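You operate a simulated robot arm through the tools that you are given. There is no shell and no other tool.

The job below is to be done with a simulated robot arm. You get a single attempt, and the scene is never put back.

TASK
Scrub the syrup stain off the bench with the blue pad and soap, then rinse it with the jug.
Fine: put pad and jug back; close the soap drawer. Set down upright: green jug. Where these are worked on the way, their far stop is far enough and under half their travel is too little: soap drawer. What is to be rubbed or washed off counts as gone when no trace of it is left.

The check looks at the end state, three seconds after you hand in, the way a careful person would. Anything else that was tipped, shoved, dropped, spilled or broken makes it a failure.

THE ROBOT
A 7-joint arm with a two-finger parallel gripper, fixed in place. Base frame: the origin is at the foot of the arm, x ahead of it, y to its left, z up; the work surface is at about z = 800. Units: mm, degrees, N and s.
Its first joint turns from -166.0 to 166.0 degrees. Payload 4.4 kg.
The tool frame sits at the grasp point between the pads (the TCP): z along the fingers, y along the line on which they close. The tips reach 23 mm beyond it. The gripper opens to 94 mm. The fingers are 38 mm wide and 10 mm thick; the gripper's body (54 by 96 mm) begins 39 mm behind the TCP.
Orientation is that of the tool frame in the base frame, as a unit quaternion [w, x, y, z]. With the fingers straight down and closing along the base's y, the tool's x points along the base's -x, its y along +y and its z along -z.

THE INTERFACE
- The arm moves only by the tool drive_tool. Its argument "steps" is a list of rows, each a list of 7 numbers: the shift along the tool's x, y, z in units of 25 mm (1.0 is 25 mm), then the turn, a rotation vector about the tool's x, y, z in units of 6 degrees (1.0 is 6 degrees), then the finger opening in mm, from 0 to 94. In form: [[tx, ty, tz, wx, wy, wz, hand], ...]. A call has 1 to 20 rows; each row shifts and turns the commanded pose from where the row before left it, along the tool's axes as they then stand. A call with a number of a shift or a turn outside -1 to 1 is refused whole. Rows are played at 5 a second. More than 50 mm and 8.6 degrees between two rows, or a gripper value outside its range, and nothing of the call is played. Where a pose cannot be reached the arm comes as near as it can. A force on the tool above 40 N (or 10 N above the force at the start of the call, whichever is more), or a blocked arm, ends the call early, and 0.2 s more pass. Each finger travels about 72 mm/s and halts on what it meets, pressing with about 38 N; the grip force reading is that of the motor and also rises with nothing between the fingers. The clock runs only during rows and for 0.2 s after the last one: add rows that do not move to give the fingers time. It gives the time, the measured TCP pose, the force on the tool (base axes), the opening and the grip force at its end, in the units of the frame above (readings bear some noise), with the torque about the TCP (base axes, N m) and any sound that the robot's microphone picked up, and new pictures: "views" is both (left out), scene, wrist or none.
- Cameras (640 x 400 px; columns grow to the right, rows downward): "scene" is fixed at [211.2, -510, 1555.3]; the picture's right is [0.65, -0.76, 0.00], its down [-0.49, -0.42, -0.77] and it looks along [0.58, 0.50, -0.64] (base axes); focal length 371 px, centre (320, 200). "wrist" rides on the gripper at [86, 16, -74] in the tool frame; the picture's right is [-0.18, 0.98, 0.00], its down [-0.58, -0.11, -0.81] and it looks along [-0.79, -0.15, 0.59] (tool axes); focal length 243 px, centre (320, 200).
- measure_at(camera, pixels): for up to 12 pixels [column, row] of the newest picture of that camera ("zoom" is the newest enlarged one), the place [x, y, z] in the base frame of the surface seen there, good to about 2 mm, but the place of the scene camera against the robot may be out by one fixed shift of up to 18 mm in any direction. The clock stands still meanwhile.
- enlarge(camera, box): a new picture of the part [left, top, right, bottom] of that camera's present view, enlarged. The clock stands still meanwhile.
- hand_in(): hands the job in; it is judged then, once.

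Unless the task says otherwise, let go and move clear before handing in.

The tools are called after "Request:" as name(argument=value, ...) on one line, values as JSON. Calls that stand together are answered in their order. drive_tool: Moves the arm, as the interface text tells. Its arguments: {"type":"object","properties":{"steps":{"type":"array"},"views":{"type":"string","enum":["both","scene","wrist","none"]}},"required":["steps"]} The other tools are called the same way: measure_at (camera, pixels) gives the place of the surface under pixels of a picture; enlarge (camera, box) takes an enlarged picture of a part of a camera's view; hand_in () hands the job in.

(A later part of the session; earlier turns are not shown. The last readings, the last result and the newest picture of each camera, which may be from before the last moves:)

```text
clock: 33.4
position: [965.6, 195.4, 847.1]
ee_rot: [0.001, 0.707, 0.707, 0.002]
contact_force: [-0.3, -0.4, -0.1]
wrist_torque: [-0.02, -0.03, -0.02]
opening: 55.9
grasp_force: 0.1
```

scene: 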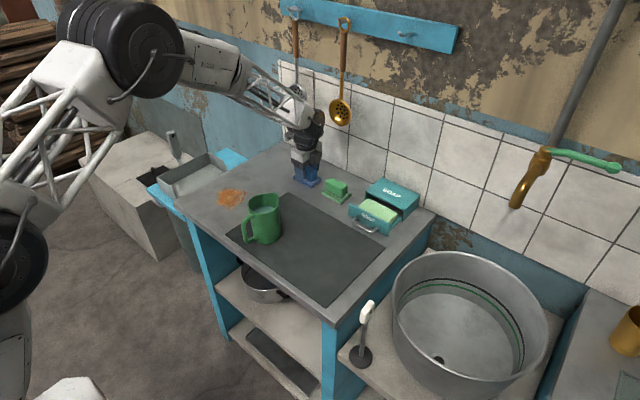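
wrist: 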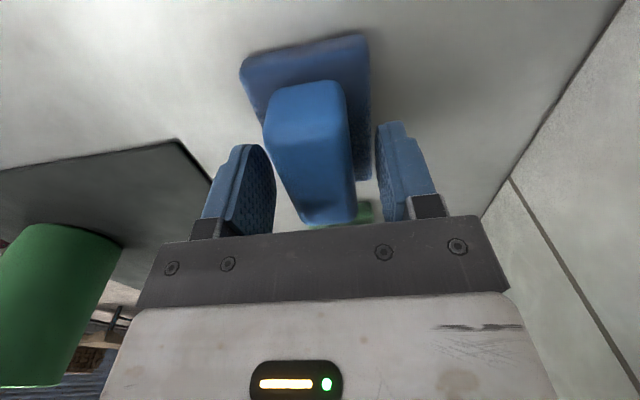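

The TCP reads z 847. I'll lower 3 mm more, squeeze fully, and then do a short slow lift to test the hold.

Request:
drive_tool(steps=[[0, 0, 0.06, 0, 0, 0, 56], [0, 0, 0.06, 0, 0, 0, 56], [0, 0, 0, 0, 0, 0, 45], [0, 0, 0, 0, 0, 0, 35], [0, 0, 0, 0, 0, 0, 20], [0, 0, 0, 0, 0, 0, 5], [0, 0, 0, 0, 0, 0, 0], [0, 0, 0, 0, 0, 0, 0], [0, 0, 0, 0, 0, 0, 0], [0, 0, 0, 0, 0, 0, 0]], views="wrist")

Request:
drive_tool(steps=[[0, 0, -0.05, 0, 0, 0, 0], [0, 0, -0.05, 0, 0, 0, 0], [0, 0, -0.05, 0, 0, 0, 0], [0, 0, -0.05, 0, 0, 0, 0]], views="wrist")

```text
clock: 35.5
position: [965.3, 195.1, 844.0]
ee_rot: [0.001, 0.708, 0.706, 0.001]
contact_force: [-0.1, 0.1, 0.1]
wrist_torque: [0.02, 0.04, -0.01]
opening: 33.1
grasp_force: 38.0
```

wrist: 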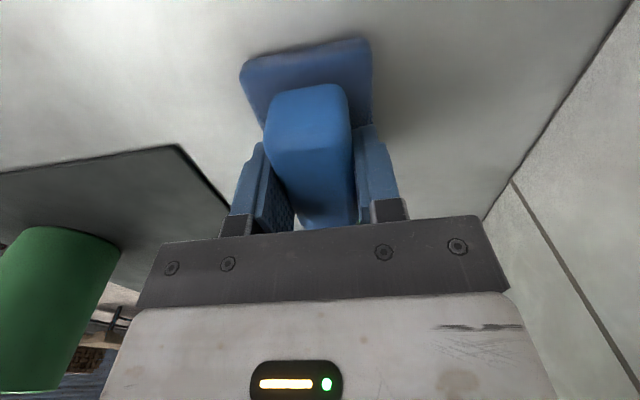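

```text
clock: 36.5
position: [965.4, 194.3, 848.7]
ee_rot: [0.002, 0.708, 0.706, 0.001]
contact_force: [-0.6, 0.6, -0.2]
wrist_torque: [-0.03, 0.0, -0.01]
opening: 33.2
grasp_force: 37.4
```

wrist: 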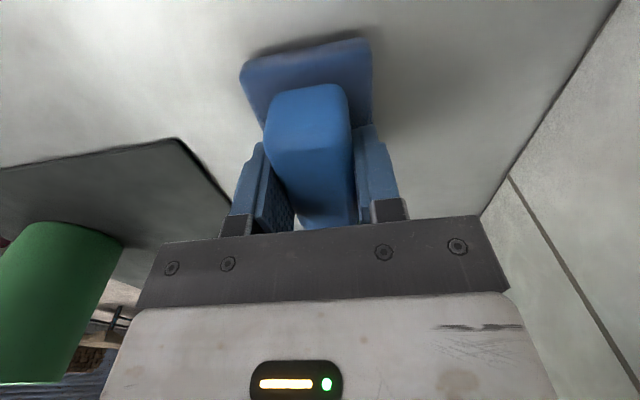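

The pad moved with the fingers: it sits the same in the view, its shadow has widened, and the opening is 33.2. I'll keep lifting slowly and verify.

Request:
drive_tool(steps=[[0, 0, -0.08, 0, 0, 0, 0], [0, 0, -0.1, 0, 0, 0, 0], [0, 0, -0.15, 0, 0, 0, 0], [0, 0, -0.15, 0, 0, 0, 0], [0, 0, -0.15, 0, 0, 0, 0], [0, 0, -0.1, 0, 0, 0, 0], [0, 0, -0.06, 0, 0, 0, 0]])

```text
clock: 38.1
position: [965.2, 195.6, 867.7]
ee_rot: [0.001, 0.707, 0.707, 0.0]
contact_force: [0.4, -0.5, -0.2]
wrist_torque: [0.0, -0.02, -0.01]
opening: 33.2
grasp_force: 38.1
```

scene: 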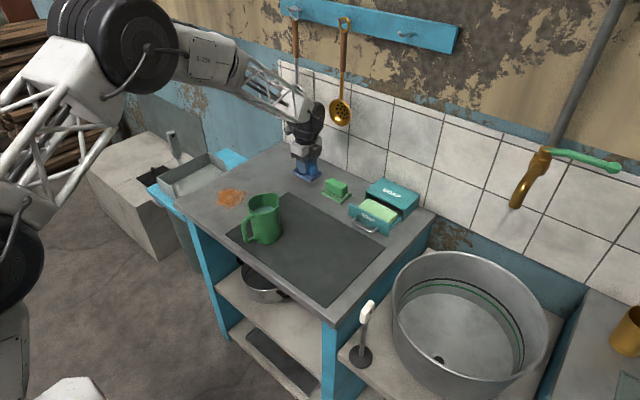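
wrist: 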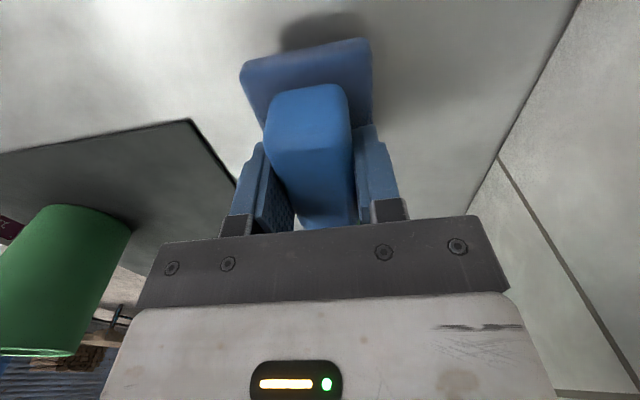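

The hold is steady and the pad hangs clear with its shadow below. I'll lift further with gentle ramps.

Request:
drive_tool(steps=[[0, 0, -0.1, 0, 0, 0, 0], [0, 0, -0.2, 0, 0, 0, 0], [0, 0, -0.3, 0, 0, 0, 0], [0, 0, -0.3, 0, 0, 0, 0], [0, 0, -0.3, 0, 0, 0, 0], [0, 0, -0.3, 0, 0, 0, 0], [0, 0, -0.3, 0, 0, 0, 0], [0, 0, -0.3, 0, 0, 0, 0], [0, 0, -0.15, 0, 0, 0, 0], [0, 0, -0.05, 0, 0, 0, 0]], views="scene")

```text
clock: 40.4
position: [965.2, 193.9, 924.9]
ee_rot: [0.001, 0.708, 0.706, 0.002]
contact_force: [0.4, 0.6, 0.1]
wrist_torque: [0.02, 0.02, 0.0]
opening: 33.2
grasp_force: 37.7
```

scene: 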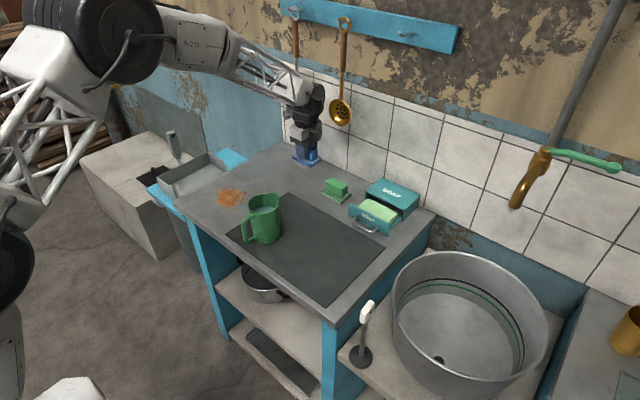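

The pad is held in the air at z 925. I'll carry it smoothly to above the soap.

Request:
drive_tool(steps=[[-0.2, -0.024, 0, 0, 0, 0, 0], [-0.4, -0.024, 0, 0, 0, 0, 0], [-0.624, -0.024, 0, 0, 0, 0, 0], [-0.624, -0.024, 0, 0, 0, 0, 0], [-0.624, -0.024, 0, 0, 0, 0, 0], [-0.624, -0.024, 0, 0, 0, 0, 0], [-0.624, -0.024, 0, 0, 0, 0, 0], [-0.624, -0.024, 0, 0, 0, 0, 0], [-0.624, -0.024, 0, 0, 0, 0, 0], [-0.624, -0.024, 0, 0, 0, 0, 0], [-0.624, -0.024, 0, 0, 0, 0, 0], [-0.624, -0.024, 0, 0, 0, 0, 0], [-0.624, -0.024, 0, 0, 0, 0, 0], [-0.624, -0.024, 0, 0, 0, 0, 0], [-0.624, -0.024, 0, 0, 0, 0, 0], [-0.624, -0.024, 0, 0, 0, 0, 0], [-0.624, -0.024, 0, 0, 0, 0, 0], [-0.624, -0.024, 0, 0, 0, 0, 0], [-0.5, -0.024, 0, 0, 0, 0, 0], [-0.3, -0.024, 0, 0, 0, 0, 0]])

```text
clock: 44.5
position: [951.9, -90.5, 925.3]
ee_rot: [0.001, 0.708, 0.706, 0.002]
contact_force: [-0.4, 0.3, 0.1]
wrist_torque: [0.01, 0.0, 0.03]
opening: 33.3
grasp_force: 37.9
```

scene: 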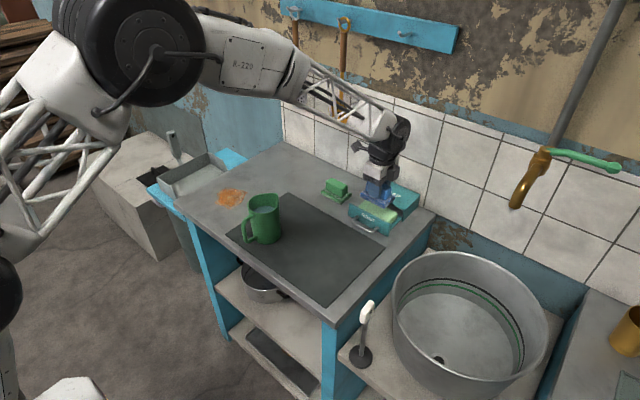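
wrist: 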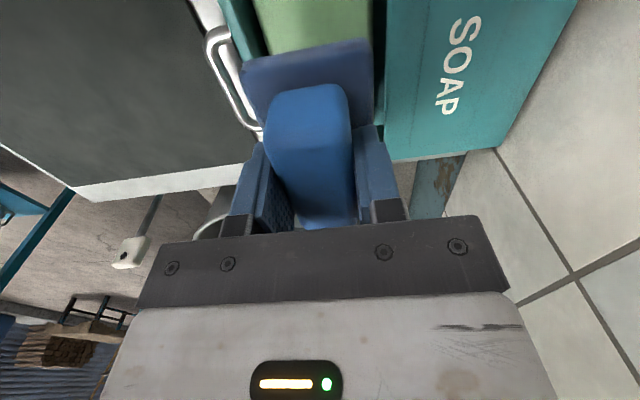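

The pad is above the soap. I'll measure the pad base's x extent against the drawer rim and the box mouth before lowering.

Request:
measure_at(camera="wrist", pixels=[[246, 68], [370, 46], [250, 90], [371, 80], [300, 60], [310, 100], [253, 40], [240, 20], [378, 20], [393, 60], [310, 20], [300, 30]])

Request:
enlarge(camera="scene", box=[335, 160, 435, 245])

```text
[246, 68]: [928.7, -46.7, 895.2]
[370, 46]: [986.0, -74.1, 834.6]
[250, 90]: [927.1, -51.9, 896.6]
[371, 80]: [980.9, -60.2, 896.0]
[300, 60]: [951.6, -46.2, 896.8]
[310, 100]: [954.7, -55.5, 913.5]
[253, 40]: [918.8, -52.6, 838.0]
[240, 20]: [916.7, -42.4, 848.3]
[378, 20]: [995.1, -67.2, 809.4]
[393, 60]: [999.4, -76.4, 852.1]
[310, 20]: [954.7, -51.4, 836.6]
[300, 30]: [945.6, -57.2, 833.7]
```

```text
4.71 times, centred on (385, 202) of scene
```

zoom: 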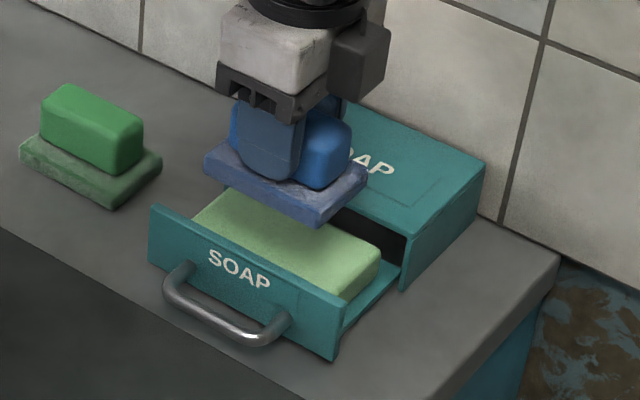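

The pad base spans x 927–981, within the 918–987 gap. I'll lower it toward the soap surface.

Request:
drive_tool(steps=[[0, 0, 0.15, 0, 0, 0, 0], [0, 0, 0.3, 0, 0, 0, 0], [0, 0, 0.3, 0, 0, 0, 0], [0, 0, 0.3, 0, 0, 0, 0], [0, 0, 0.3, 0, 0, 0, 0], [0, 0, 0.2, 0, 0, 0, 0], [0, 0, 0.1, 0, 0, 0, 0], [0, 0, 0.1, 0, 0, 0, 0], [0, 0, 0, 0, 0, 0, 0]])

```text
clock: 46.5
position: [951.8, -90.0, 881.9]
ee_rot: [0.001, 0.708, 0.706, 0.001]
contact_force: [-0.5, -0.3, -0.1]
wrist_torque: [0.03, 0.03, 0.01]
opening: 33.1
grasp_force: 38.2
```

scene: 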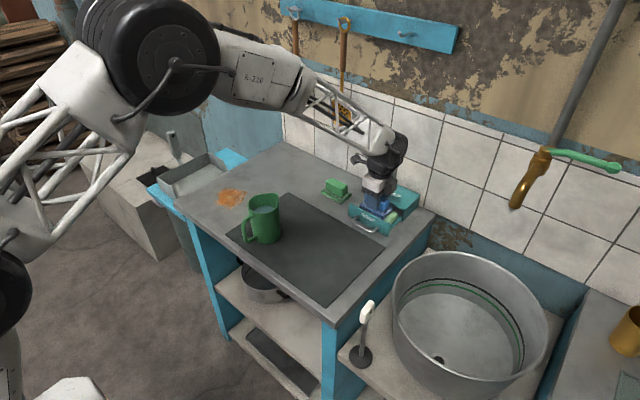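
wrist: 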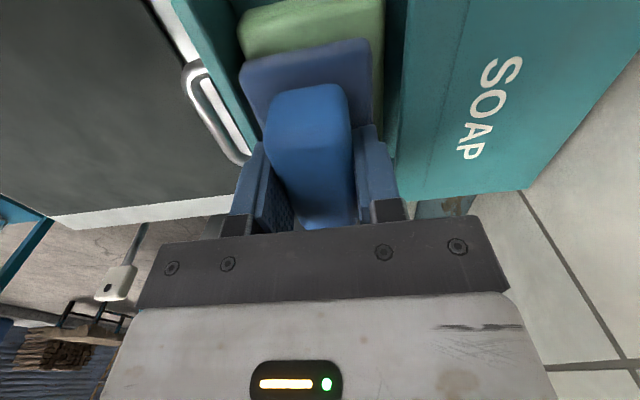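

There's no contact yet at z 881.9. I'll lower in 1 mm steps and watch the force.

Request:
drive_tool(steps=[[0, 0, 0.04, 0, 0, 0, 0], [0, 0, 0.04, 0, 0, 0, 0], [0, 0, 0.04, 0, 0, 0, 0], [0, 0, 0.04, 0, 0, 0, 0], [0, 0, 0.04, 0, 0, 0, 0], [0, 0, 0, 0, 0, 0, 0]], views="wrist")

```text
clock: 48.0
position: [951.6, -88.9, 878.7]
ee_rot: [0.001, 0.708, 0.707, 0.001]
contact_force: [0.0, 0.4, 6.7]
wrist_torque: [0.0, 0.22, -0.02]
opening: 33.3
grasp_force: 37.5
```

wrist: 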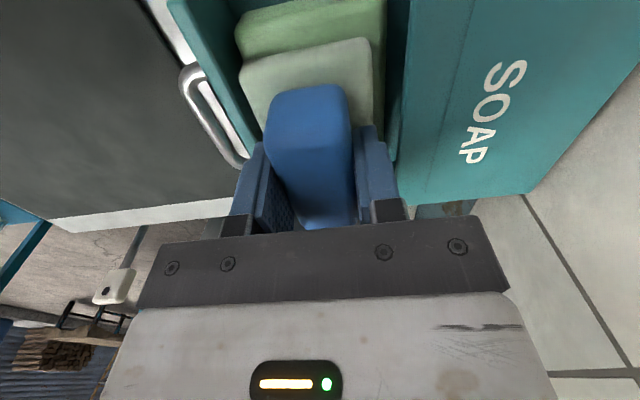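

Contact is made at 6.7 N, and the pad base has turned soapy pale at (310,70). I'll rub slightly on the soap and then lift gently.

Request:
drive_tool(steps=[[0.1, 0, 0.02, 0, 0, 0, 0], [0.15, 0, 0, 0, 0, 0, 0], [-0.15, 0, 0, 0, 0, 0, 0], [-0.15, 0, 0, 0, 0, 0, 0], [-0.1, 0, 0, 0, 0, 0, 0], [0.15, 0, 0, 0, 0, 0, 0], [0, 0, -0.08, 0, 0, 0, 0], [0, 0, -0.15, 0, 0, 0, 0], [0, 0, -0.3, 0, 0, 0, 0], [0, 0, -0.4, 0, 0, 0, 0], [0, 0, -0.5, 0, 0, 0, 0], [0, 0, -0.5, 0, 0, 0, 0], [0, 0, -0.5, 0, 0, 0, 0], [0, 0, -0.3, 0, 0, 0, 0], [0, 0, -0.15, 0, 0, 0, 0]])

```text
clock: 51.1
position: [952.1, -90.0, 949.2]
ee_rot: [0.001, 0.708, 0.707, 0.001]
contact_force: [0.0, -0.5, -0.7]
wrist_torque: [0.01, 0.02, -0.02]
opening: 33.3
grasp_force: 38.2
```

scene: 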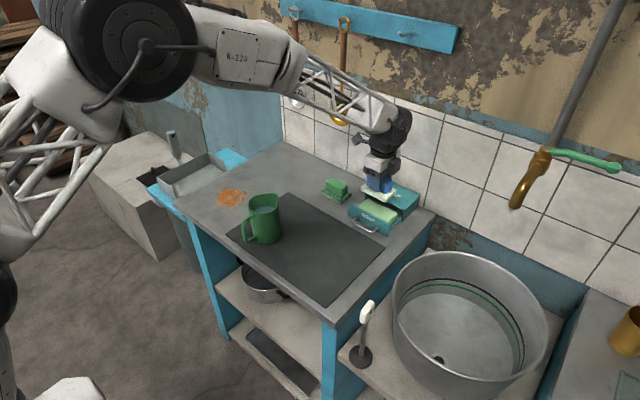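
wrist: 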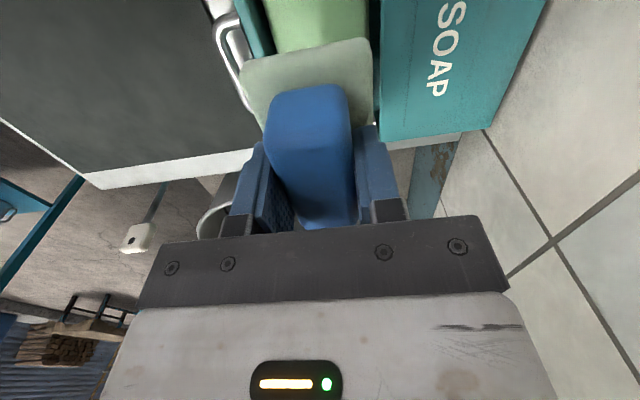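

The pad now carries foam, seen near (380,190) in the scene. I'll measure the stain outline precisely before carrying the pad over.

Request:
enlarge(camera="scene", box=[205, 175, 260, 215])

```text
10.00 times, centred on (232, 195) of scene
```

zoom: 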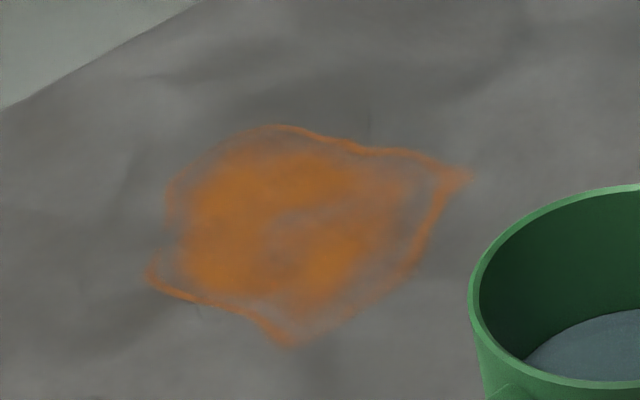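

Request:
measure_at(camera="zoom", pixels=[[270, 125], [170, 190], [148, 275], [285, 347], [415, 270], [470, 178], [360, 150], [200, 300], [350, 315], [290, 235], [195, 160], [430, 155]])

```text
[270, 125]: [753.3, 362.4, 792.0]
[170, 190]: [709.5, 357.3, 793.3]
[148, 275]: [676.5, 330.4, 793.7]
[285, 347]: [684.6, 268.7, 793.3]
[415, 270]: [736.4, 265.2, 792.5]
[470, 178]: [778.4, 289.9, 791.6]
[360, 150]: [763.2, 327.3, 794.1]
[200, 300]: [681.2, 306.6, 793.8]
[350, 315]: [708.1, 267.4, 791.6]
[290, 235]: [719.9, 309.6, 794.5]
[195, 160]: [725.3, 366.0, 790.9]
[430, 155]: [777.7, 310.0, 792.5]
```

The corrected stain extents are x 683–786, y 279–381. I'll check for obstacles at the bench's left edge (tray and post) before moving the gripper there.

Request:
measure_at(camera="scene", pixels=[[208, 183], [215, 178], [190, 178], [160, 178], [215, 152], [232, 155], [172, 135], [175, 160], [240, 160], [185, 200], [200, 210], [220, 235]])

```text
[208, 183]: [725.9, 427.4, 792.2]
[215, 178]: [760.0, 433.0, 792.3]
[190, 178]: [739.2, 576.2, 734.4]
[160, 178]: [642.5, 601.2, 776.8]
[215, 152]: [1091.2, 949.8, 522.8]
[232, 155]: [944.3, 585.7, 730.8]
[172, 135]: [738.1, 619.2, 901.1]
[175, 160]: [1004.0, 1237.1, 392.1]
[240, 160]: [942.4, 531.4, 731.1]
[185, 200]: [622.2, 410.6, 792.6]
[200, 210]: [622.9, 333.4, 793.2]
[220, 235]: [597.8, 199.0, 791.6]
```

The bench's left edge is at about y 440 and nothing tall stands near the stain. I'll carry the pad toward the stain, passing well clear of the jug.

Request:
drive_tool(steps=[[0.18, -0.111, 0, 0, 0, 0, 0], [0.36, -0.223, 0, 0, 0, 0, 0], [0.6, -0.371, 0, 0, 0, 0, 0], [0.6, -0.371, 0, 0, 0, 0, 0], [0.6, -0.371, 0, 0, 0, 0, 0], [0.6, -0.371, 0, 0, 0, 0, 0], [0.6, -0.371, 0, 0, 0, 0, 0], [0.6, -0.371, 0, 0, 0, 0, 0], [0.6, -0.371, 0, 0, 0, 0, 0], [0.6, -0.371, 0, 0, 0, 0, 0], [0.6, -0.371, 0, 0, 0, 0, 0], [0.6, -0.371, 0, 0, 0, 0, 0], [0.6, -0.371, 0, 0, 0, 0, 0], [0.6, -0.371, 0, 0, 0, 0, 0], [0.6, -0.371, 0, 0, 0, 0, 0], [0.6, -0.371, 0, 0, 0, 0, 0], [0.6, -0.371, 0, 0, 0, 0, 0], [0.6, -0.371, 0, 0, 0, 0, 0], [0.6, -0.371, 0, 0, 0, 0, 0]], views="scene")

Request:
drive_tool(steps=[[0.6, -0.371, 0, 0, 0, 0, 0], [0.6, -0.371, 0, 0, 0, 0, 0], [0.6, -0.371, 0, 0, 0, 0, 0], [0.6, -0.371, 0, 0, 0, 0, 0], [0.6, -0.371, 0, 0, 0, 0, 0], [0.6, -0.371, 0, 0, 0, 0, 0], [0.6, -0.371, 0, 0, 0, 0, 0], [0.54, -0.334, 0, 0, 0, 0, 0], [0.34, -0.21, 0, 0, 0, 0, 0], [0.18, -0.11, 0, 0, 0, 0, 0], [0, 0, 0, 0, 0, 0, 0]])

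```text
clock: 55.1
position: [785.3, 180.3, 947.7]
ee_rot: [0.001, 0.708, 0.706, 0.001]
contact_force: [-0.1, 0.4, -1.0]
wrist_torque: [0.0, -0.04, 0.0]
opening: 32.9
grasp_force: 38.1
```

scene: 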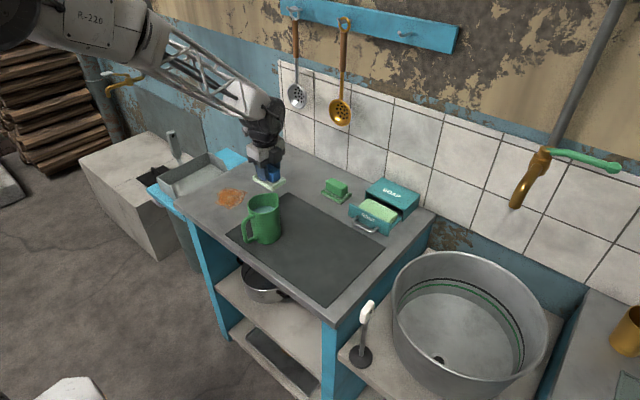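

```text
clock: 57.5
position: [704.9, 310.8, 948.1]
ee_rot: [0.001, 0.707, 0.707, 0.001]
contact_force: [-0.1, 0.0, -0.7]
wrist_torque: [-0.02, 0.0, -0.04]
opening: 33.2
grasp_force: 38.3
```

scene: 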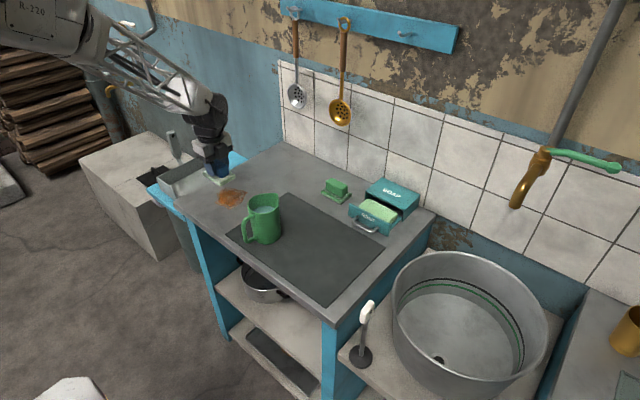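
wrist: 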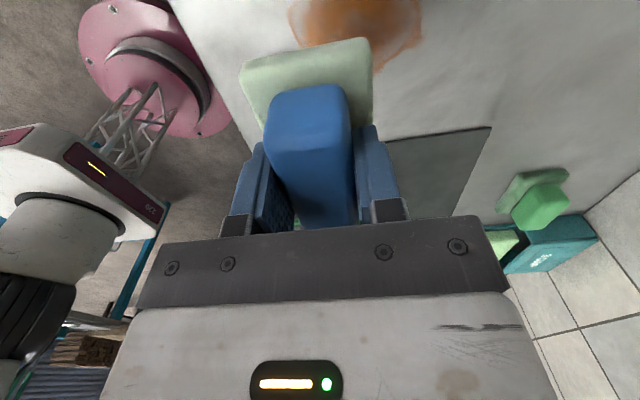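

The pad is over the stain's near corner. I'll lower to just above the bench.

Request:
drive_tool(steps=[[0, 0, 0.2, 0, 0, 0, 0], [0, 0, 0.4, 0, 0, 0, 0], [0, 0, 0.5, 0, 0, 0, 0], [0, 0, 0.5, 0, 0, 0, 0], [0, 0, 0.5, 0, 0, 0, 0], [0, 0, 0.5, 0, 0, 0, 0], [0, 0, 0.5, 0, 0, 0, 0], [0, 0, 0.4, 0, 0, 0, 0], [0, 0, 0.25, 0, 0, 0, 0], [0, 0, 0.15, 0, 0, 0, 0], [0, 0, 0.08, 0, 0, 0, 0], [0, 0, 0.04, 0, 0, 0, 0], [0, 0, 0.04, 0, 0, 0, 0], [0, 0, 0.04, 0, 0, 0, 0], [0, 0, 0, 0, 0, 0, 0]])

```text
clock: 60.8
position: [704.6, 310.3, 845.5]
ee_rot: [0.001, 0.708, 0.707, 0.001]
contact_force: [-0.6, -0.4, -0.3]
wrist_torque: [0.01, -0.01, 0.01]
opening: 33.0
grasp_force: 38.0
```

scene: 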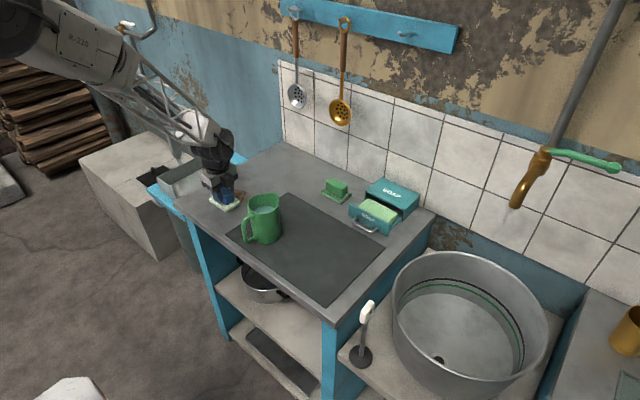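
wrist: 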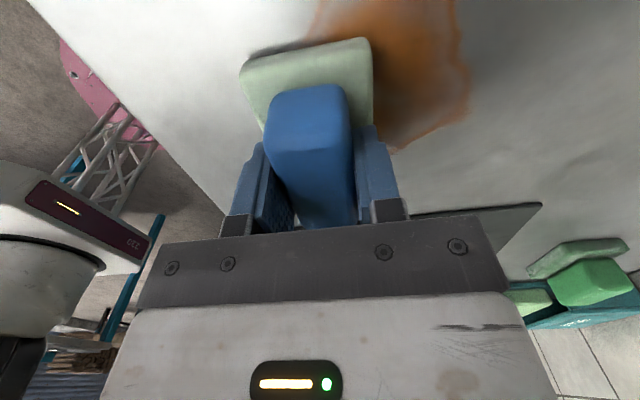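

There's no contact yet at z 845.5. I'll lower in 1 mm steps to get a light pressing force.

Request:
drive_tool(steps=[[0, 0, 0.04, 0, 0, 0, 0], [0, 0, 0.04, 0, 0, 0, 0], [0, 0, 0.04, 0, 0, 0, 0], [0, 0, 0, 0, 0, 0, 0]], views="none")

```text
clock: 61.8
position: [706.1, 311.7, 842.2]
ee_rot: [0.003, 0.708, 0.706, 0.002]
contact_force: [-4.3, -0.8, 19.5]
wrist_torque: [-0.17, 0.36, 0.01]
opening: 33.2
grasp_force: 38.3
```

The pad presses at 19.5 N. I'll ease off slightly and begin scrubbing strokes along x.

Request:
drive_tool(steps=[[0, 0.1, -0.012, 0, 0, 0, 0], [0, 0.3, 0, 0, 0, 0, 0], [0, 0.4, 0, 0, 0, 0, 0], [0, 0.4, 0, 0, 0, 0, 0], [0, 0.4, 0, 0, 0, 0, 0], [0, 0.4, 0, 0, 0, 0, 0], [0, 0.4, 0, 0, 0, 0, 0], [0, 0.4, 0, 0, 0, 0, 0], [0, 0.2, 0, 0, 0, 0, 0], [0, -0.2, 0, 0, 0, 0, 0], [0, -0.4, 0, 0, 0, 0, 0], [0, -0.4, 0, 0, 0, 0, 0], [0, -0.4, 0, 0, 0, 0, 0], [0, -0.4, 0, 0, 0, 0, 0], [0, -0.4, 0, 0, 0, 0, 0], [0, -0.4, 0, 0, 0, 0, 0], [0, -0.4, 0, 0, 0, 0, 0], [0, -0.2, 0, 0, 0, 0, 0]])

```text
clock: 65.5
position: [701.4, 310.6, 841.7]
ee_rot: [0.002, 0.708, 0.706, 0.001]
contact_force: [6.1, 0.1, 12.7]
wrist_torque: [-0.08, 0.0, 0.03]
opening: 33.0
grasp_force: 38.0
```

scene: 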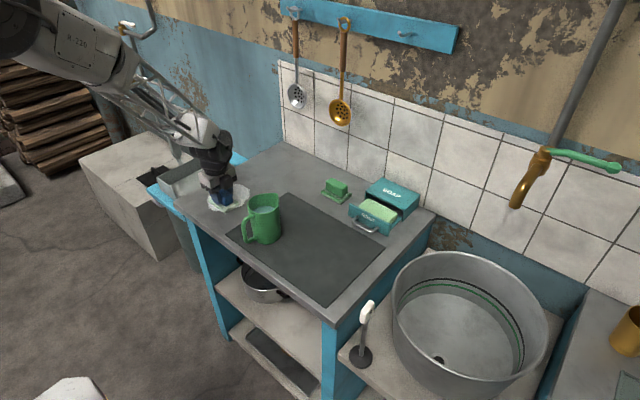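
wrist: 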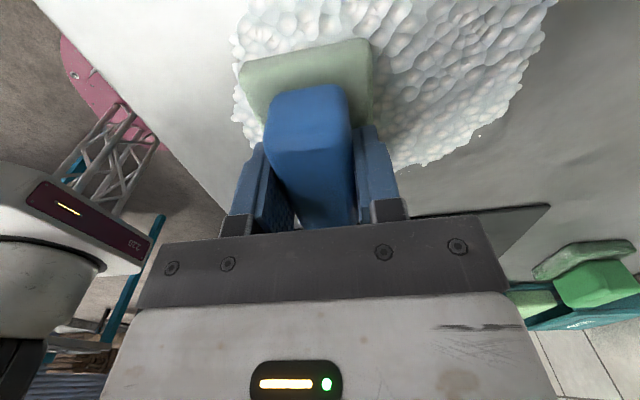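

Foam now covers the stain area. I'll continue with strokes further left (y≈332) to scrub the rest.

Request:
drive_tool(steps=[[0.3, 0, 0, 0, 0, 0, 0], [0.4, 0, 0, 0, 0, 0, 0], [0.2, 0.2, 0, 0, 0, 0, 0], [0, 0.4, 0, 0, 0, 0, 0], [0, 0.4, 0, 0, 0, 0, 0], [0, 0.4, 0, 0, 0, 0, 0], [0, 0.4, 0, 0, 0, 0, 0], [0, 0.4, 0, 0, 0, 0, 0], [0, 0.4, 0, 0, 0, 0, 0], [0, 0.4, 0, 0, 0, 0, 0], [0, 0.2, 0, 0, 0, 0, 0], [0.1, -0.2, 0, 0, 0, 0, 0], [0, -0.4, 0, 0, 0, 0, 0], [0, -0.4, 0, 0, 0, 0, 0], [0, -0.4, 0, 0, 0, 0, 0], [0, -0.4, 0, 0, 0, 0, 0], [0, -0.4, 0, 0, 0, 0, 0], [0, -0.4, 0, 0, 0, 0, 0], [0, -0.4, 0, 0, 0, 0, 0], [0, -0.2, 0, 0, 0, 0, 0]], views="scene")

Request:
drive_tool(steps=[[0.3, 0, 0, 0, 0, 0, 0], [0.4, 0, 0, 0, 0, 0, 0], [0.1, 0.2, 0, 0, 0, 0, 0], [0, 0.4, 0, 0, 0, 0, 0], [0, 0.4, 0, 0, 0, 0, 0], [0, 0.4, 0, 0, 0, 0, 0], [0, 0.4, 0, 0, 0, 0, 0], [0, 0.4, 0, 0, 0, 0, 0], [0, 0.4, 0, 0, 0, 0, 0], [0, 0.4, 0, 0, 0, 0, 0], [0, 0.2, 0, 0, 0, 0, 0], [0, -0.2, 0, 0, 0, 0, 0], [0, -0.4, 0, 0, 0, 0, 0], [0, -0.4, 0, 0, 0, 0, 0], [0, -0.4, 0, 0, 0, 0, 0], [0, -0.4, 0, 0, 0, 0, 0], [0, -0.4, 0, 0, 0, 0, 0], [0, -0.4, 0, 0, 0, 0, 0], [0, -0.4, 0, 0, 0, 0, 0], [0, -0.2, 0, 0, 0, 0, 0]])

```text
clock: 69.8
position: [700.1, 335.7, 842.1]
ee_rot: [0.0, 0.708, 0.706, 0.001]
contact_force: [7.5, -1.3, 17.6]
wrist_torque: [0.01, -0.03, 0.02]
opening: 33.3
grasp_force: 37.9
```

scene: 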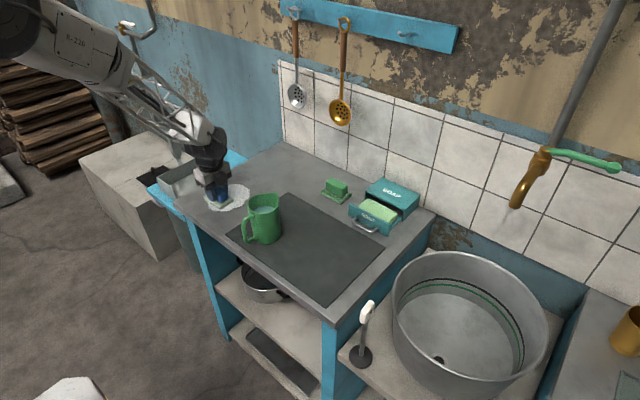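

```text
clock: 74.0
position: [699.2, 355.4, 841.8]
ee_rot: [0.001, 0.707, 0.707, 0.001]
contact_force: [3.5, 0.2, 7.9]
wrist_torque: [0.01, 0.04, 0.0]
opening: 33.0
grasp_force: 37.9
```

scene: 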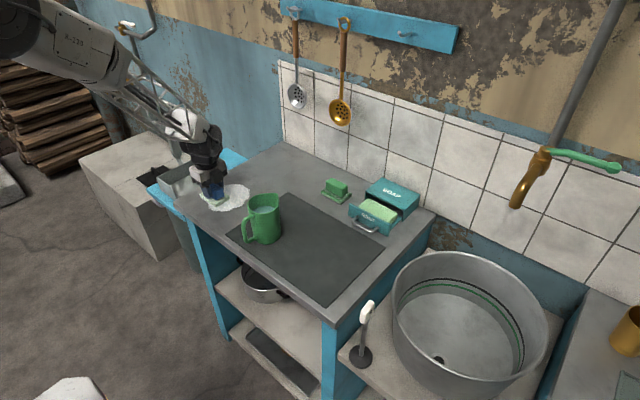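
wrist: 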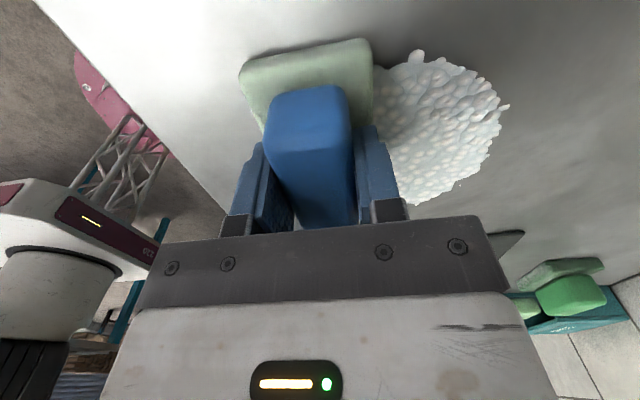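

The strokes so far span the full stain. I'll make a second pass back toward lower y, then lift to inspect.

Request:
drive_tool(steps=[[-0.3, 0.1, 0, 0, 0, 0, 0], [-0.3, 0.3, 0, 0, 0, 0, 0], [0, 0.4, 0, 0, 0, 0, 0], [0, 0.4, 0, 0, 0, 0, 0], [0, 0.4, 0, 0, 0, 0, 0], [0, 0.4, 0, 0, 0, 0, 0], [0, 0.4, 0, 0, 0, 0, 0], [0, 0.4, 0, 0, 0, 0, 0], [0, 0.3, 0, 0, 0, 0, 0], [-0.3, 0, 0, 0, 0, 0, 0], [-0.3, -0.3, 0, 0, 0, 0, 0], [0, -0.4, 0, 0, 0, 0, 0], [0, -0.4, 0, 0, 0, 0, 0], [0, -0.4, 0, 0, 0, 0, 0], [0, -0.4, 0, 0, 0, 0, 0], [0, -0.4, 0, 0, 0, 0, 0], [0, -0.4, 0, 0, 0, 0, 0], [0, -0.3, 0, 0, 0, 0, 0]], views="none")

Request:
drive_tool(steps=[[-0.3, 0, 0, 0, 0, 0, 0], [-0.4, 0.2, 0, 0, 0, 0, 0], [-0.2, 0.4, 0, 0, 0, 0, 0], [0, 0.4, 0, 0, 0, 0, 0], [0, 0.4, 0, 0, 0, 0, 0], [0, 0.4, 0, 0, 0, 0, 0], [0, 0.4, 0, 0, 0, 0, 0], [0, 0.4, 0, 0, 0, 0, 0], [0, 0.4, 0, 0, 0, 0, 0], [0.3, -0.2, 0, 0, 0, 0, 0], [0.4, -0.3, 0, 0, 0, 0, 0], [0.4, -0.3, 0, 0, 0, 0, 0], [0.4, -0.3, 0, 0, 0, 0, 0], [0, -0.3, 0, 0, 0, 0, 0], [-0.4, -0.3, 0, 0, 0, 0, 0], [-0.4, -0.3, 0, 0, 0, 0, 0], [-0.4, 0, 0, 0, 0, 0, 0]])

```text
clock: 77.8
position: [703.4, 324.7, 842.5]
ee_rot: [0.001, 0.707, 0.707, 0.002]
contact_force: [5.4, -0.3, 11.5]
wrist_torque: [-0.09, 0.01, 0.02]
opening: 33.1
grasp_force: 38.2
```

```text
clock: 81.3
position: [728.9, 312.6, 843.1]
ee_rot: [0.001, 0.708, 0.706, 0.002]
contact_force: [-0.1, 1.0, 0.4]
wrist_torque: [-0.01, 0.02, 0.01]
opening: 32.9
grasp_force: 38.0
```

scene: 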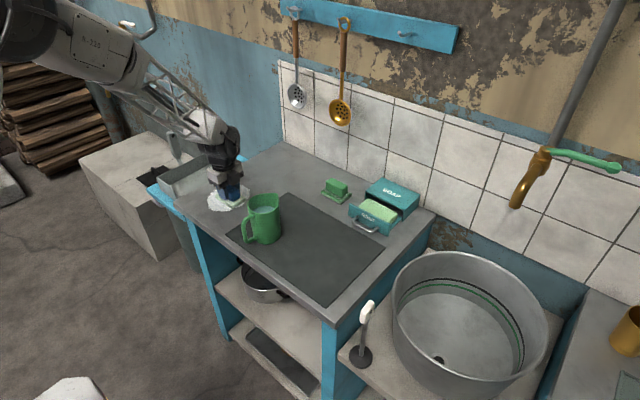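
wrist: 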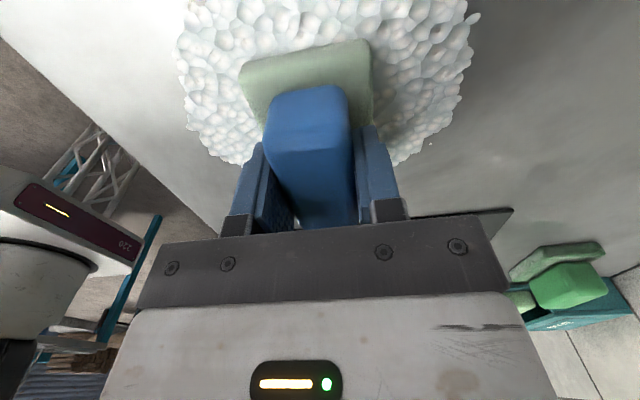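

The pressing force has faded to 0.4 N at this spot. I'll press down about 0.7 mm more and make another full pass, checking the force.

Request:
drive_tool(steps=[[0, 0, 0.03, 0, 0, 0, 0], [0, 0, 0, 0, 0, 0, 0]], views="none")

```text
clock: 82.0
position: [727.4, 310.6, 842.9]
ee_rot: [0.001, 0.707, 0.707, 0.001]
contact_force: [-1.4, -0.7, 6.2]
wrist_torque: [-0.09, 0.24, 0.01]
opening: 33.0
grasp_force: 37.9
```

Request:
drive_tool(steps=[[0, -0.2, 0.016, 0, 0, 0, 0], [0, -0.4, 0, 0, 0, 0, 0], [0, -0.4, 0, 0, 0, 0, 0], [0, 0.3, 0, 0, 0, 0, 0], [0, 0.4, 0, 0, 0, 0, 0], [0, 0.4, 0, 0, 0, 0, 0], [0, 0.4, 0, 0, 0, 0, 0], [0, 0.4, 0, 0, 0, 0, 0], [0, 0.4, 0, 0, 0, 0, 0], [0, 0.4, 0, 0, 0, 0, 0], [0, 0.3, 0, 0, 0, 0, 0], [0.3, 0, 0, 0, 0, 0, 0], [0.4, -0.2, 0, 0, 0, 0, 0], [0.2, -0.4, 0, 0, 0, 0, 0], [0, -0.4, 0, 0, 0, 0, 0], [0, -0.4, 0, 0, 0, 0, 0], [0, -0.4, 0, 0, 0, 0, 0], [0, -0.4, 0, 0, 0, 0, 0], [0, -0.4, 0, 0, 0, 0, 0], [0, -0.4, 0, 0, 0, 0, 0]], views="none")

Request:
drive_tool(steps=[[0.3, 0, 0, 0, 0, 0, 0], [0.4, 0.2, 0, 0, 0, 0, 0], [0.2, 0.4, 0, 0, 0, 0, 0], [0, 0.4, 0, 0, 0, 0, 0], [0, 0.4, 0, 0, 0, 0, 0], [0, 0.4, 0, 0, 0, 0, 0], [0, 0.4, 0, 0, 0, 0, 0], [0, 0.4, 0, 0, 0, 0, 0], [0, 0.4, 0, 0, 0, 0, 0], [0, -0.3, 0, 0, 0, 0, 0], [-0.4, -0.3, 0, 0, 0, 0, 0], [-0.4, -0.3, 0, 0, 0, 0, 0], [-0.4, -0.3, 0, 0, 0, 0, 0], [-0.4, -0.3, 0, 0, 0, 0, 0], [0, 0, 0, 0, 0, 0, 0]], views="none")

```text
clock: 86.2
position: [702.2, 332.4, 841.9]
ee_rot: [0.002, 0.707, 0.707, 0.001]
contact_force: [8.5, -0.3, 18.2]
wrist_torque: [0.03, -0.02, 0.02]
opening: 33.2
grasp_force: 37.9
```

```text
clock: 89.3
position: [740.9, 315.6, 842.0]
ee_rot: [0.001, 0.708, 0.706, 0.001]
contact_force: [2.6, 4.6, 12.8]
wrist_torque: [0.19, 0.06, -0.05]
opening: 32.8
grasp_force: 38.2
```

The force was good during this pass (13–18 N). I'll lift the pad slowly and inspect the patch.

Request:
drive_tool(steps=[[0, 0, -0.05, 0, 0, 0, 0], [0, 0, -0.1, 0, 0, 0, 0], [0, 0, -0.2, 0, 0, 0, 0], [0, 0, -0.3, 0, 0, 0, 0], [0, 0, -0.4, 0, 0, 0, 0], [0, 0, -0.5, 0, 0, 0, 0], [0, 0, -0.5, 0, 0, 0, 0], [0, 0, -0.5, 0, 0, 0, 0], [0, 0, -0.5, 0, 0, 0, 0], [0, 0, -0.5, 0, 0, 0, 0], [0, 0, -0.3, 0, 0, 0, 0], [0, 0, -0.15, 0, 0, 0, 0], [0, 0, 0, 0, 0, 0, 0]])

```text
clock: 92.2
position: [740.3, 315.9, 942.0]
ee_rot: [0.002, 0.708, 0.707, 0.002]
contact_force: [0.3, 0.0, -0.5]
wrist_torque: [0.05, -0.01, -0.01]
opening: 32.9
grasp_force: 37.7
```

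scene: 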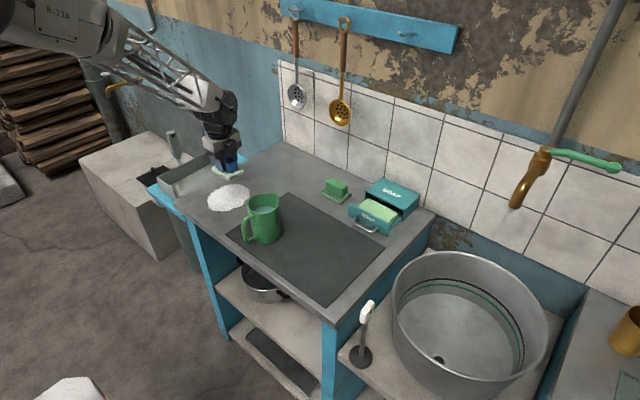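
wrist: 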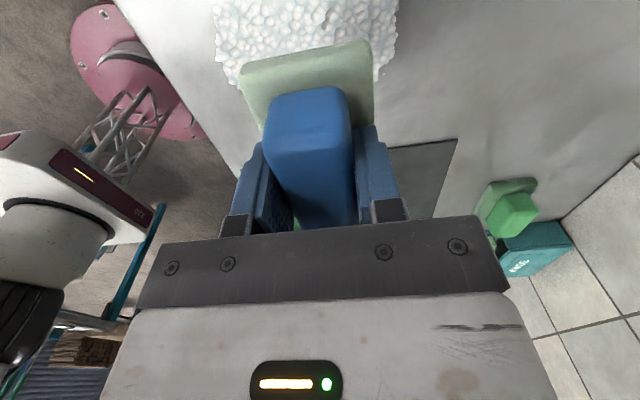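

Request:
enlarge(camera="scene", box=[195, 165, 265, 220])

```text
7.27 times, centred on (230, 192) of scene
```

zoom: 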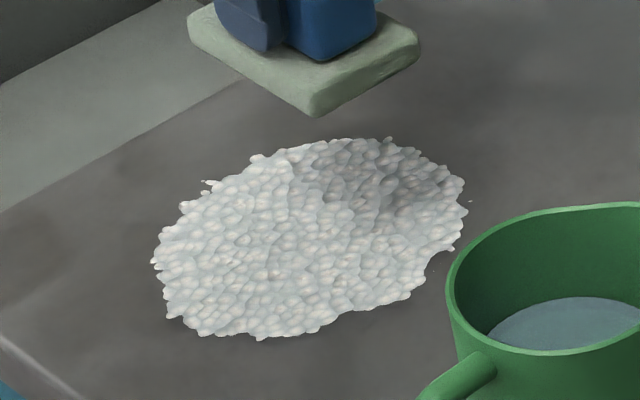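

The foam covers the stain completely and no orange shows. Next I'll carry the pad back to its original spot at (964.5, 194.7).

Request:
drive_tool(steps=[[-0.107, 0.2, 0, 0, 0, 0, 0], [-0.215, 0.4, 0, 0, 0, 0, 0], [-0.322, 0.6, 0, 0, 0, 0, 0], [-0.322, 0.6, 0, 0, 0, 0, 0], [-0.322, 0.6, 0, 0, 0, 0, 0], [-0.322, 0.6, 0, 0, 0, 0, 0], [-0.322, 0.6, 0, 0, 0, 0, 0], [-0.322, 0.6, 0, 0, 0, 0, 0], [-0.322, 0.6, 0, 0, 0, 0, 0], [-0.322, 0.6, 0, 0, 0, 0, 0], [-0.322, 0.6, 0, 0, 0, 0, 0], [-0.322, 0.6, 0, 0, 0, 0, 0], [-0.322, 0.6, 0, 0, 0, 0, 0], [-0.322, 0.6, 0, 0, 0, 0, 0], [-0.322, 0.6, 0, 0, 0, 0, 0], [-0.215, 0.4, 0, 0, 0, 0, 0], [-0.092, 0.172, 0, 0, 0, 0, 0], [0, 0, 0, 0, 0, 0, 0], [0, 0, 0, 0, 0, 0, 0]])

```text
clock: 96.2
position: [964.1, 194.2, 942.8]
ee_rot: [0.002, 0.708, 0.707, 0.002]
contact_force: [0.0, 0.2, -0.9]
wrist_torque: [0.02, -0.01, 0.01]
opening: 33.1
grasp_force: 38.2
```

scene: 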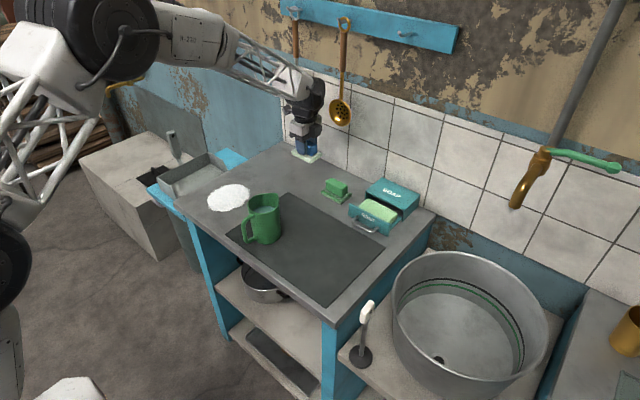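
wrist: 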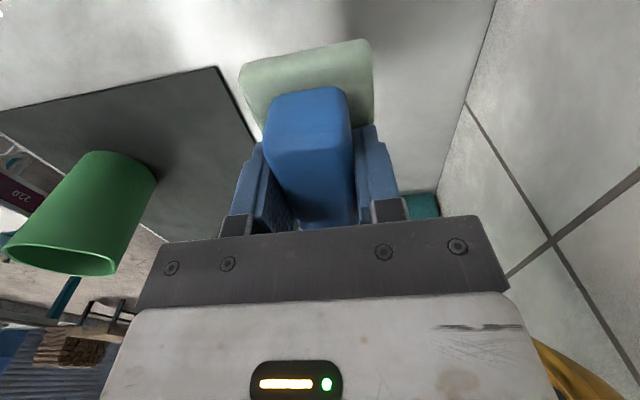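

The pad is above its home spot. I'll lower it to just above the bench.

Request:
drive_tool(steps=[[0, 0, 0.2, 0, 0, 0, 0], [0, 0, 0.4, 0, 0, 0, 0], [0, 0, 0.5, 0, 0, 0, 0], [0, 0, 0.5, 0, 0, 0, 0], [0, 0, 0.5, 0, 0, 0, 0], [0, 0, 0.5, 0, 0, 0, 0], [0, 0, 0.5, 0, 0, 0, 0], [0, 0, 0.4, 0, 0, 0, 0], [0, 0, 0.2, 0, 0, 0, 0], [0, 0, 0.1, 0, 0, 0, 0], [0, 0, 0.06, 0, 0, 0, 0], [0, 0, 0, 0, 0, 0, 0]])

```text
clock: 98.8
position: [964.4, 194.9, 844.7]
ee_rot: [0.001, 0.708, 0.706, 0.001]
contact_force: [0.0, -0.3, 0.6]
wrist_torque: [0.01, 0.01, -0.02]
opening: 33.2
grasp_force: 37.6
```

scene: 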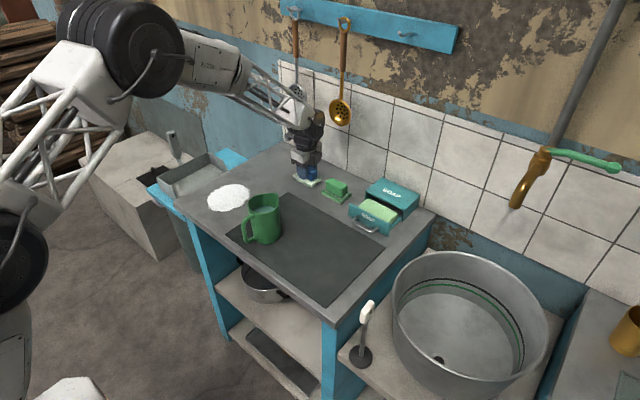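
wrist: 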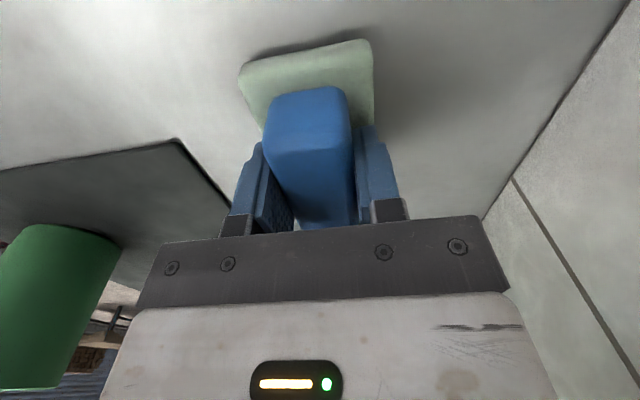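

Almost down. I'll lower in roughly 1 mm steps until light contact.

Request:
drive_tool(steps=[[0, 0, 0.04, 0, 0, 0, 0], [0, 0, 0.04, 0, 0, 0, 0], [0, 0, 0.03, 0, 0, 0, 0], [0, 0, 0, 0, 0, 0, 0]], views="none")

```text
clock: 99.8
position: [963.1, 195.6, 842.8]
ee_rot: [0.002, 0.708, 0.706, 0.002]
contact_force: [0.5, 0.1, -0.7]
wrist_torque: [-0.05, 0.0, -0.02]
opening: 33.1
grasp_force: 38.0
```

Request:
drive_tool(steps=[[0, 0, 0.03, 0, 0, 0, 0], [0, 0, 0.02, 0, 0, 0, 0], [0, 0, 0, 0, 0, 0, 0]], views="none")

```text
clock: 100.5
position: [963.6, 194.1, 841.6]
ee_rot: [0.0, 0.708, 0.707, 0.001]
contact_force: [-0.3, -0.6, 2.4]
wrist_torque: [-0.08, 0.09, -0.01]
opening: 32.9
grasp_force: 37.9
```

There's light contact at 2.4 N. I'll open the fingers and rise straight up.

Request:
drive_tool(steps=[[0, 0, 0, 0, 0, 0, 36], [0, 0, 0, 0, 0, 0, 44], [0, 0, 0, 0, 0, 0, 56], [0, 0, 0, 0, 0, 0, 56], [0, 0, -0.3, 0, 0, 0, 56], [0, 0, -0.6, 0, 0, 0, 56], [0, 0, -0.9, 0, 0, 0, 56], [0, 0, -0.9, 0, 0, 0, 56], [0, 0, -0.9, 0, 0, 0, 56], [0, 0, -0.6, 0, 0, 0, 56], [0, 0, 0, 0, 0, 0, 56]])

```text
clock: 103.0
position: [965.0, 195.3, 946.2]
ee_rot: [0.001, 0.708, 0.706, 0.002]
contact_force: [-0.3, 0.8, 0.0]
wrist_torque: [-0.02, -0.02, 0.01]
opening: 56.2
grasp_force: 0.0
```

scene: 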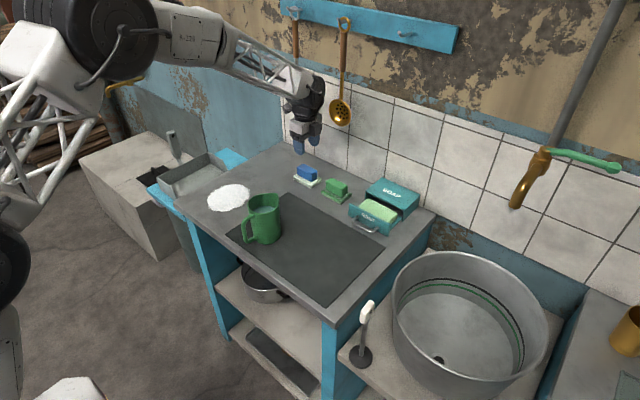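
wrist: 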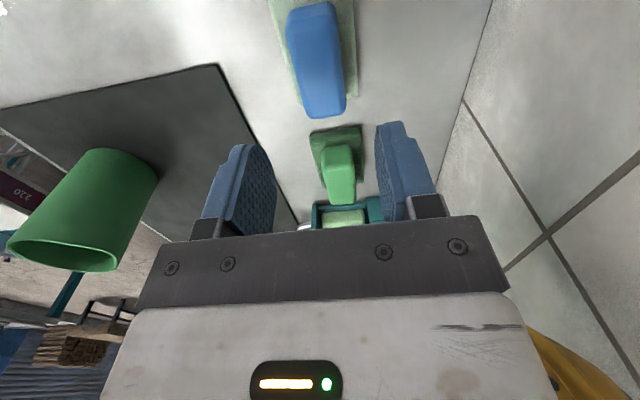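

The pad is back on its spot. Since this yaw suits the handle, I'll move above the drawer handle at (880.6, −89.5) to close the drawer now.

Request:
drive_tool(steps=[[-0.8745, -0.258, 0, 0, 0, 0, 50], [-0.8745, -0.258, 0, 0, 0, 0, 40], [-0.8745, -0.258, 0, 0, 0, 0, 30], [-0.8745, -0.258, 0, 0, 0, 0, 22], [-0.8745, -0.258, 0, 0, 0, 0, 22], [-0.8745, -0.258, 0, 0, 0, 0, 22], [-0.8745, -0.258, 0, 0, 0, 0, 22], [-0.8745, -0.258, 0, 0, 0, 0, 22], [-0.8745, -0.258, 0, 0, 0, 0, 22], [-0.8745, -0.258, 0, 0, 0, 0, 22], [-0.8745, -0.258, 0, 0, 0, 0, 22], [-0.8745, -0.258, 0, 0, 0, 0, 22], [-0.8745, -0.258, 0, 0, 0, 0, 22], [0, 0, 0, 0, 0, 0, 22], [0, 0, 0, 0, 0, 0, 22]])

```text
clock: 106.2
position: [877.8, -91.2, 946.2]
ee_rot: [0.001, 0.708, 0.707, 0.001]
contact_force: [0.8, 0.4, 0.0]
wrist_torque: [0.02, -0.01, -0.01]
opening: 22.0
grasp_force: 0.0
```

scene: 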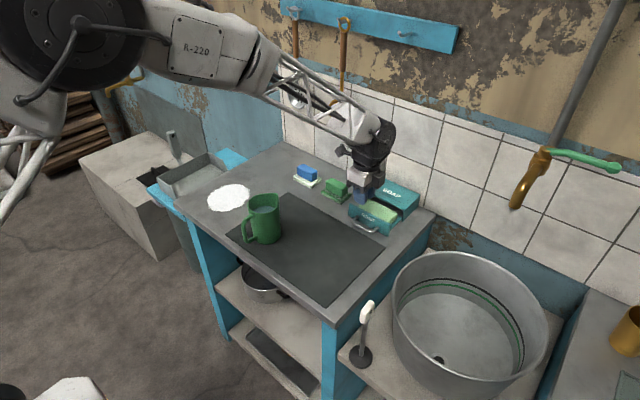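
wrist: 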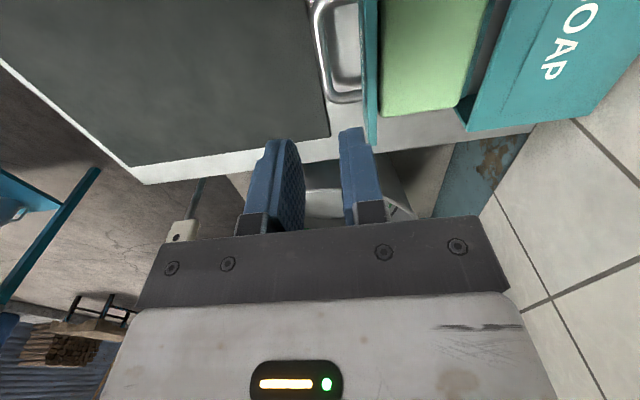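

I'll measure the handle bar before descending.

Request:
measure_at(camera="wrist", pixels=[[318, 30], [322, 50], [326, 75], [345, 97], [370, 60], [371, 120], [320, 40], [364, 40]])

```text
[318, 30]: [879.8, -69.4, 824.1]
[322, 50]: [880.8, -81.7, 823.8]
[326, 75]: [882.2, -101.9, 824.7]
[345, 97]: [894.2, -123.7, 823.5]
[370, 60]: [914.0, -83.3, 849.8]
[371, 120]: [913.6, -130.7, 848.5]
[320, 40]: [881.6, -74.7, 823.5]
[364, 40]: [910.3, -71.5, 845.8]
```

The bar is at x≈881, so the fingers straddle it. I'll descend to z≈830.

Request:
drive_tool(steps=[[0, 0.04, 0.6, 0, 0, 0, 22], [0, 0, 0.6, 0, 0, 0, 22], [0, 0, 0.6, 0, 0, 0, 22], [0, 0, 0.6, 0, 0, 0, 22], [0, 0, 0.6, 0, 0, 0, 22], [0, 0, 0.6, 0, 0, 0, 22], [0, 0, 0.5, 0, 0, 0, 22], [0, 0, 0.35, 0, 0, 0, 22], [0, 0, 0.15, 0, 0, 0, 22], [0, 0, 0, 0, 0, 0, 22]])

```text
clock: 108.3
position: [880.2, -90.7, 831.5]
ee_rot: [0.001, 0.707, 0.707, 0.001]
contact_force: [-0.4, 0.2, 0.2]
wrist_torque: [-0.01, -0.01, -0.01]
opening: 21.9
grasp_force: 0.1
```

scene: 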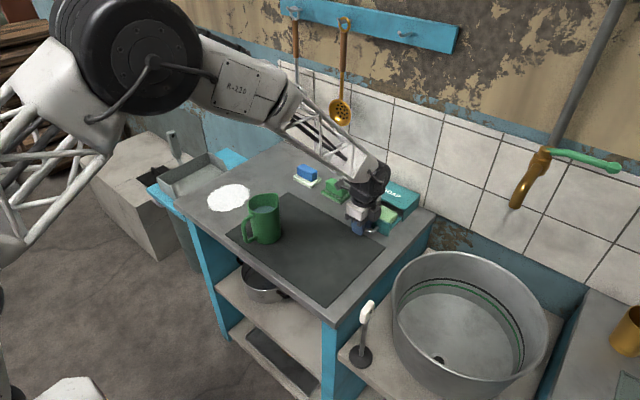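
wrist: 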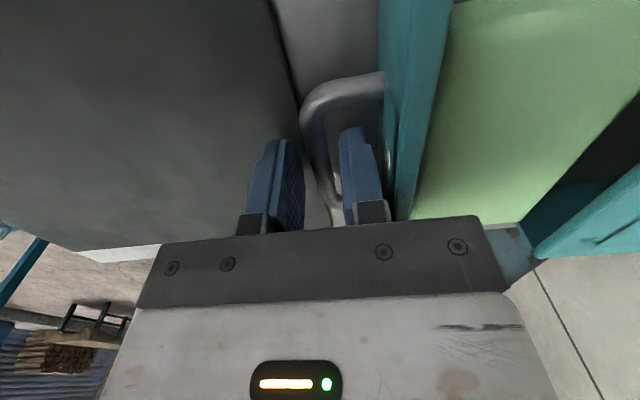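

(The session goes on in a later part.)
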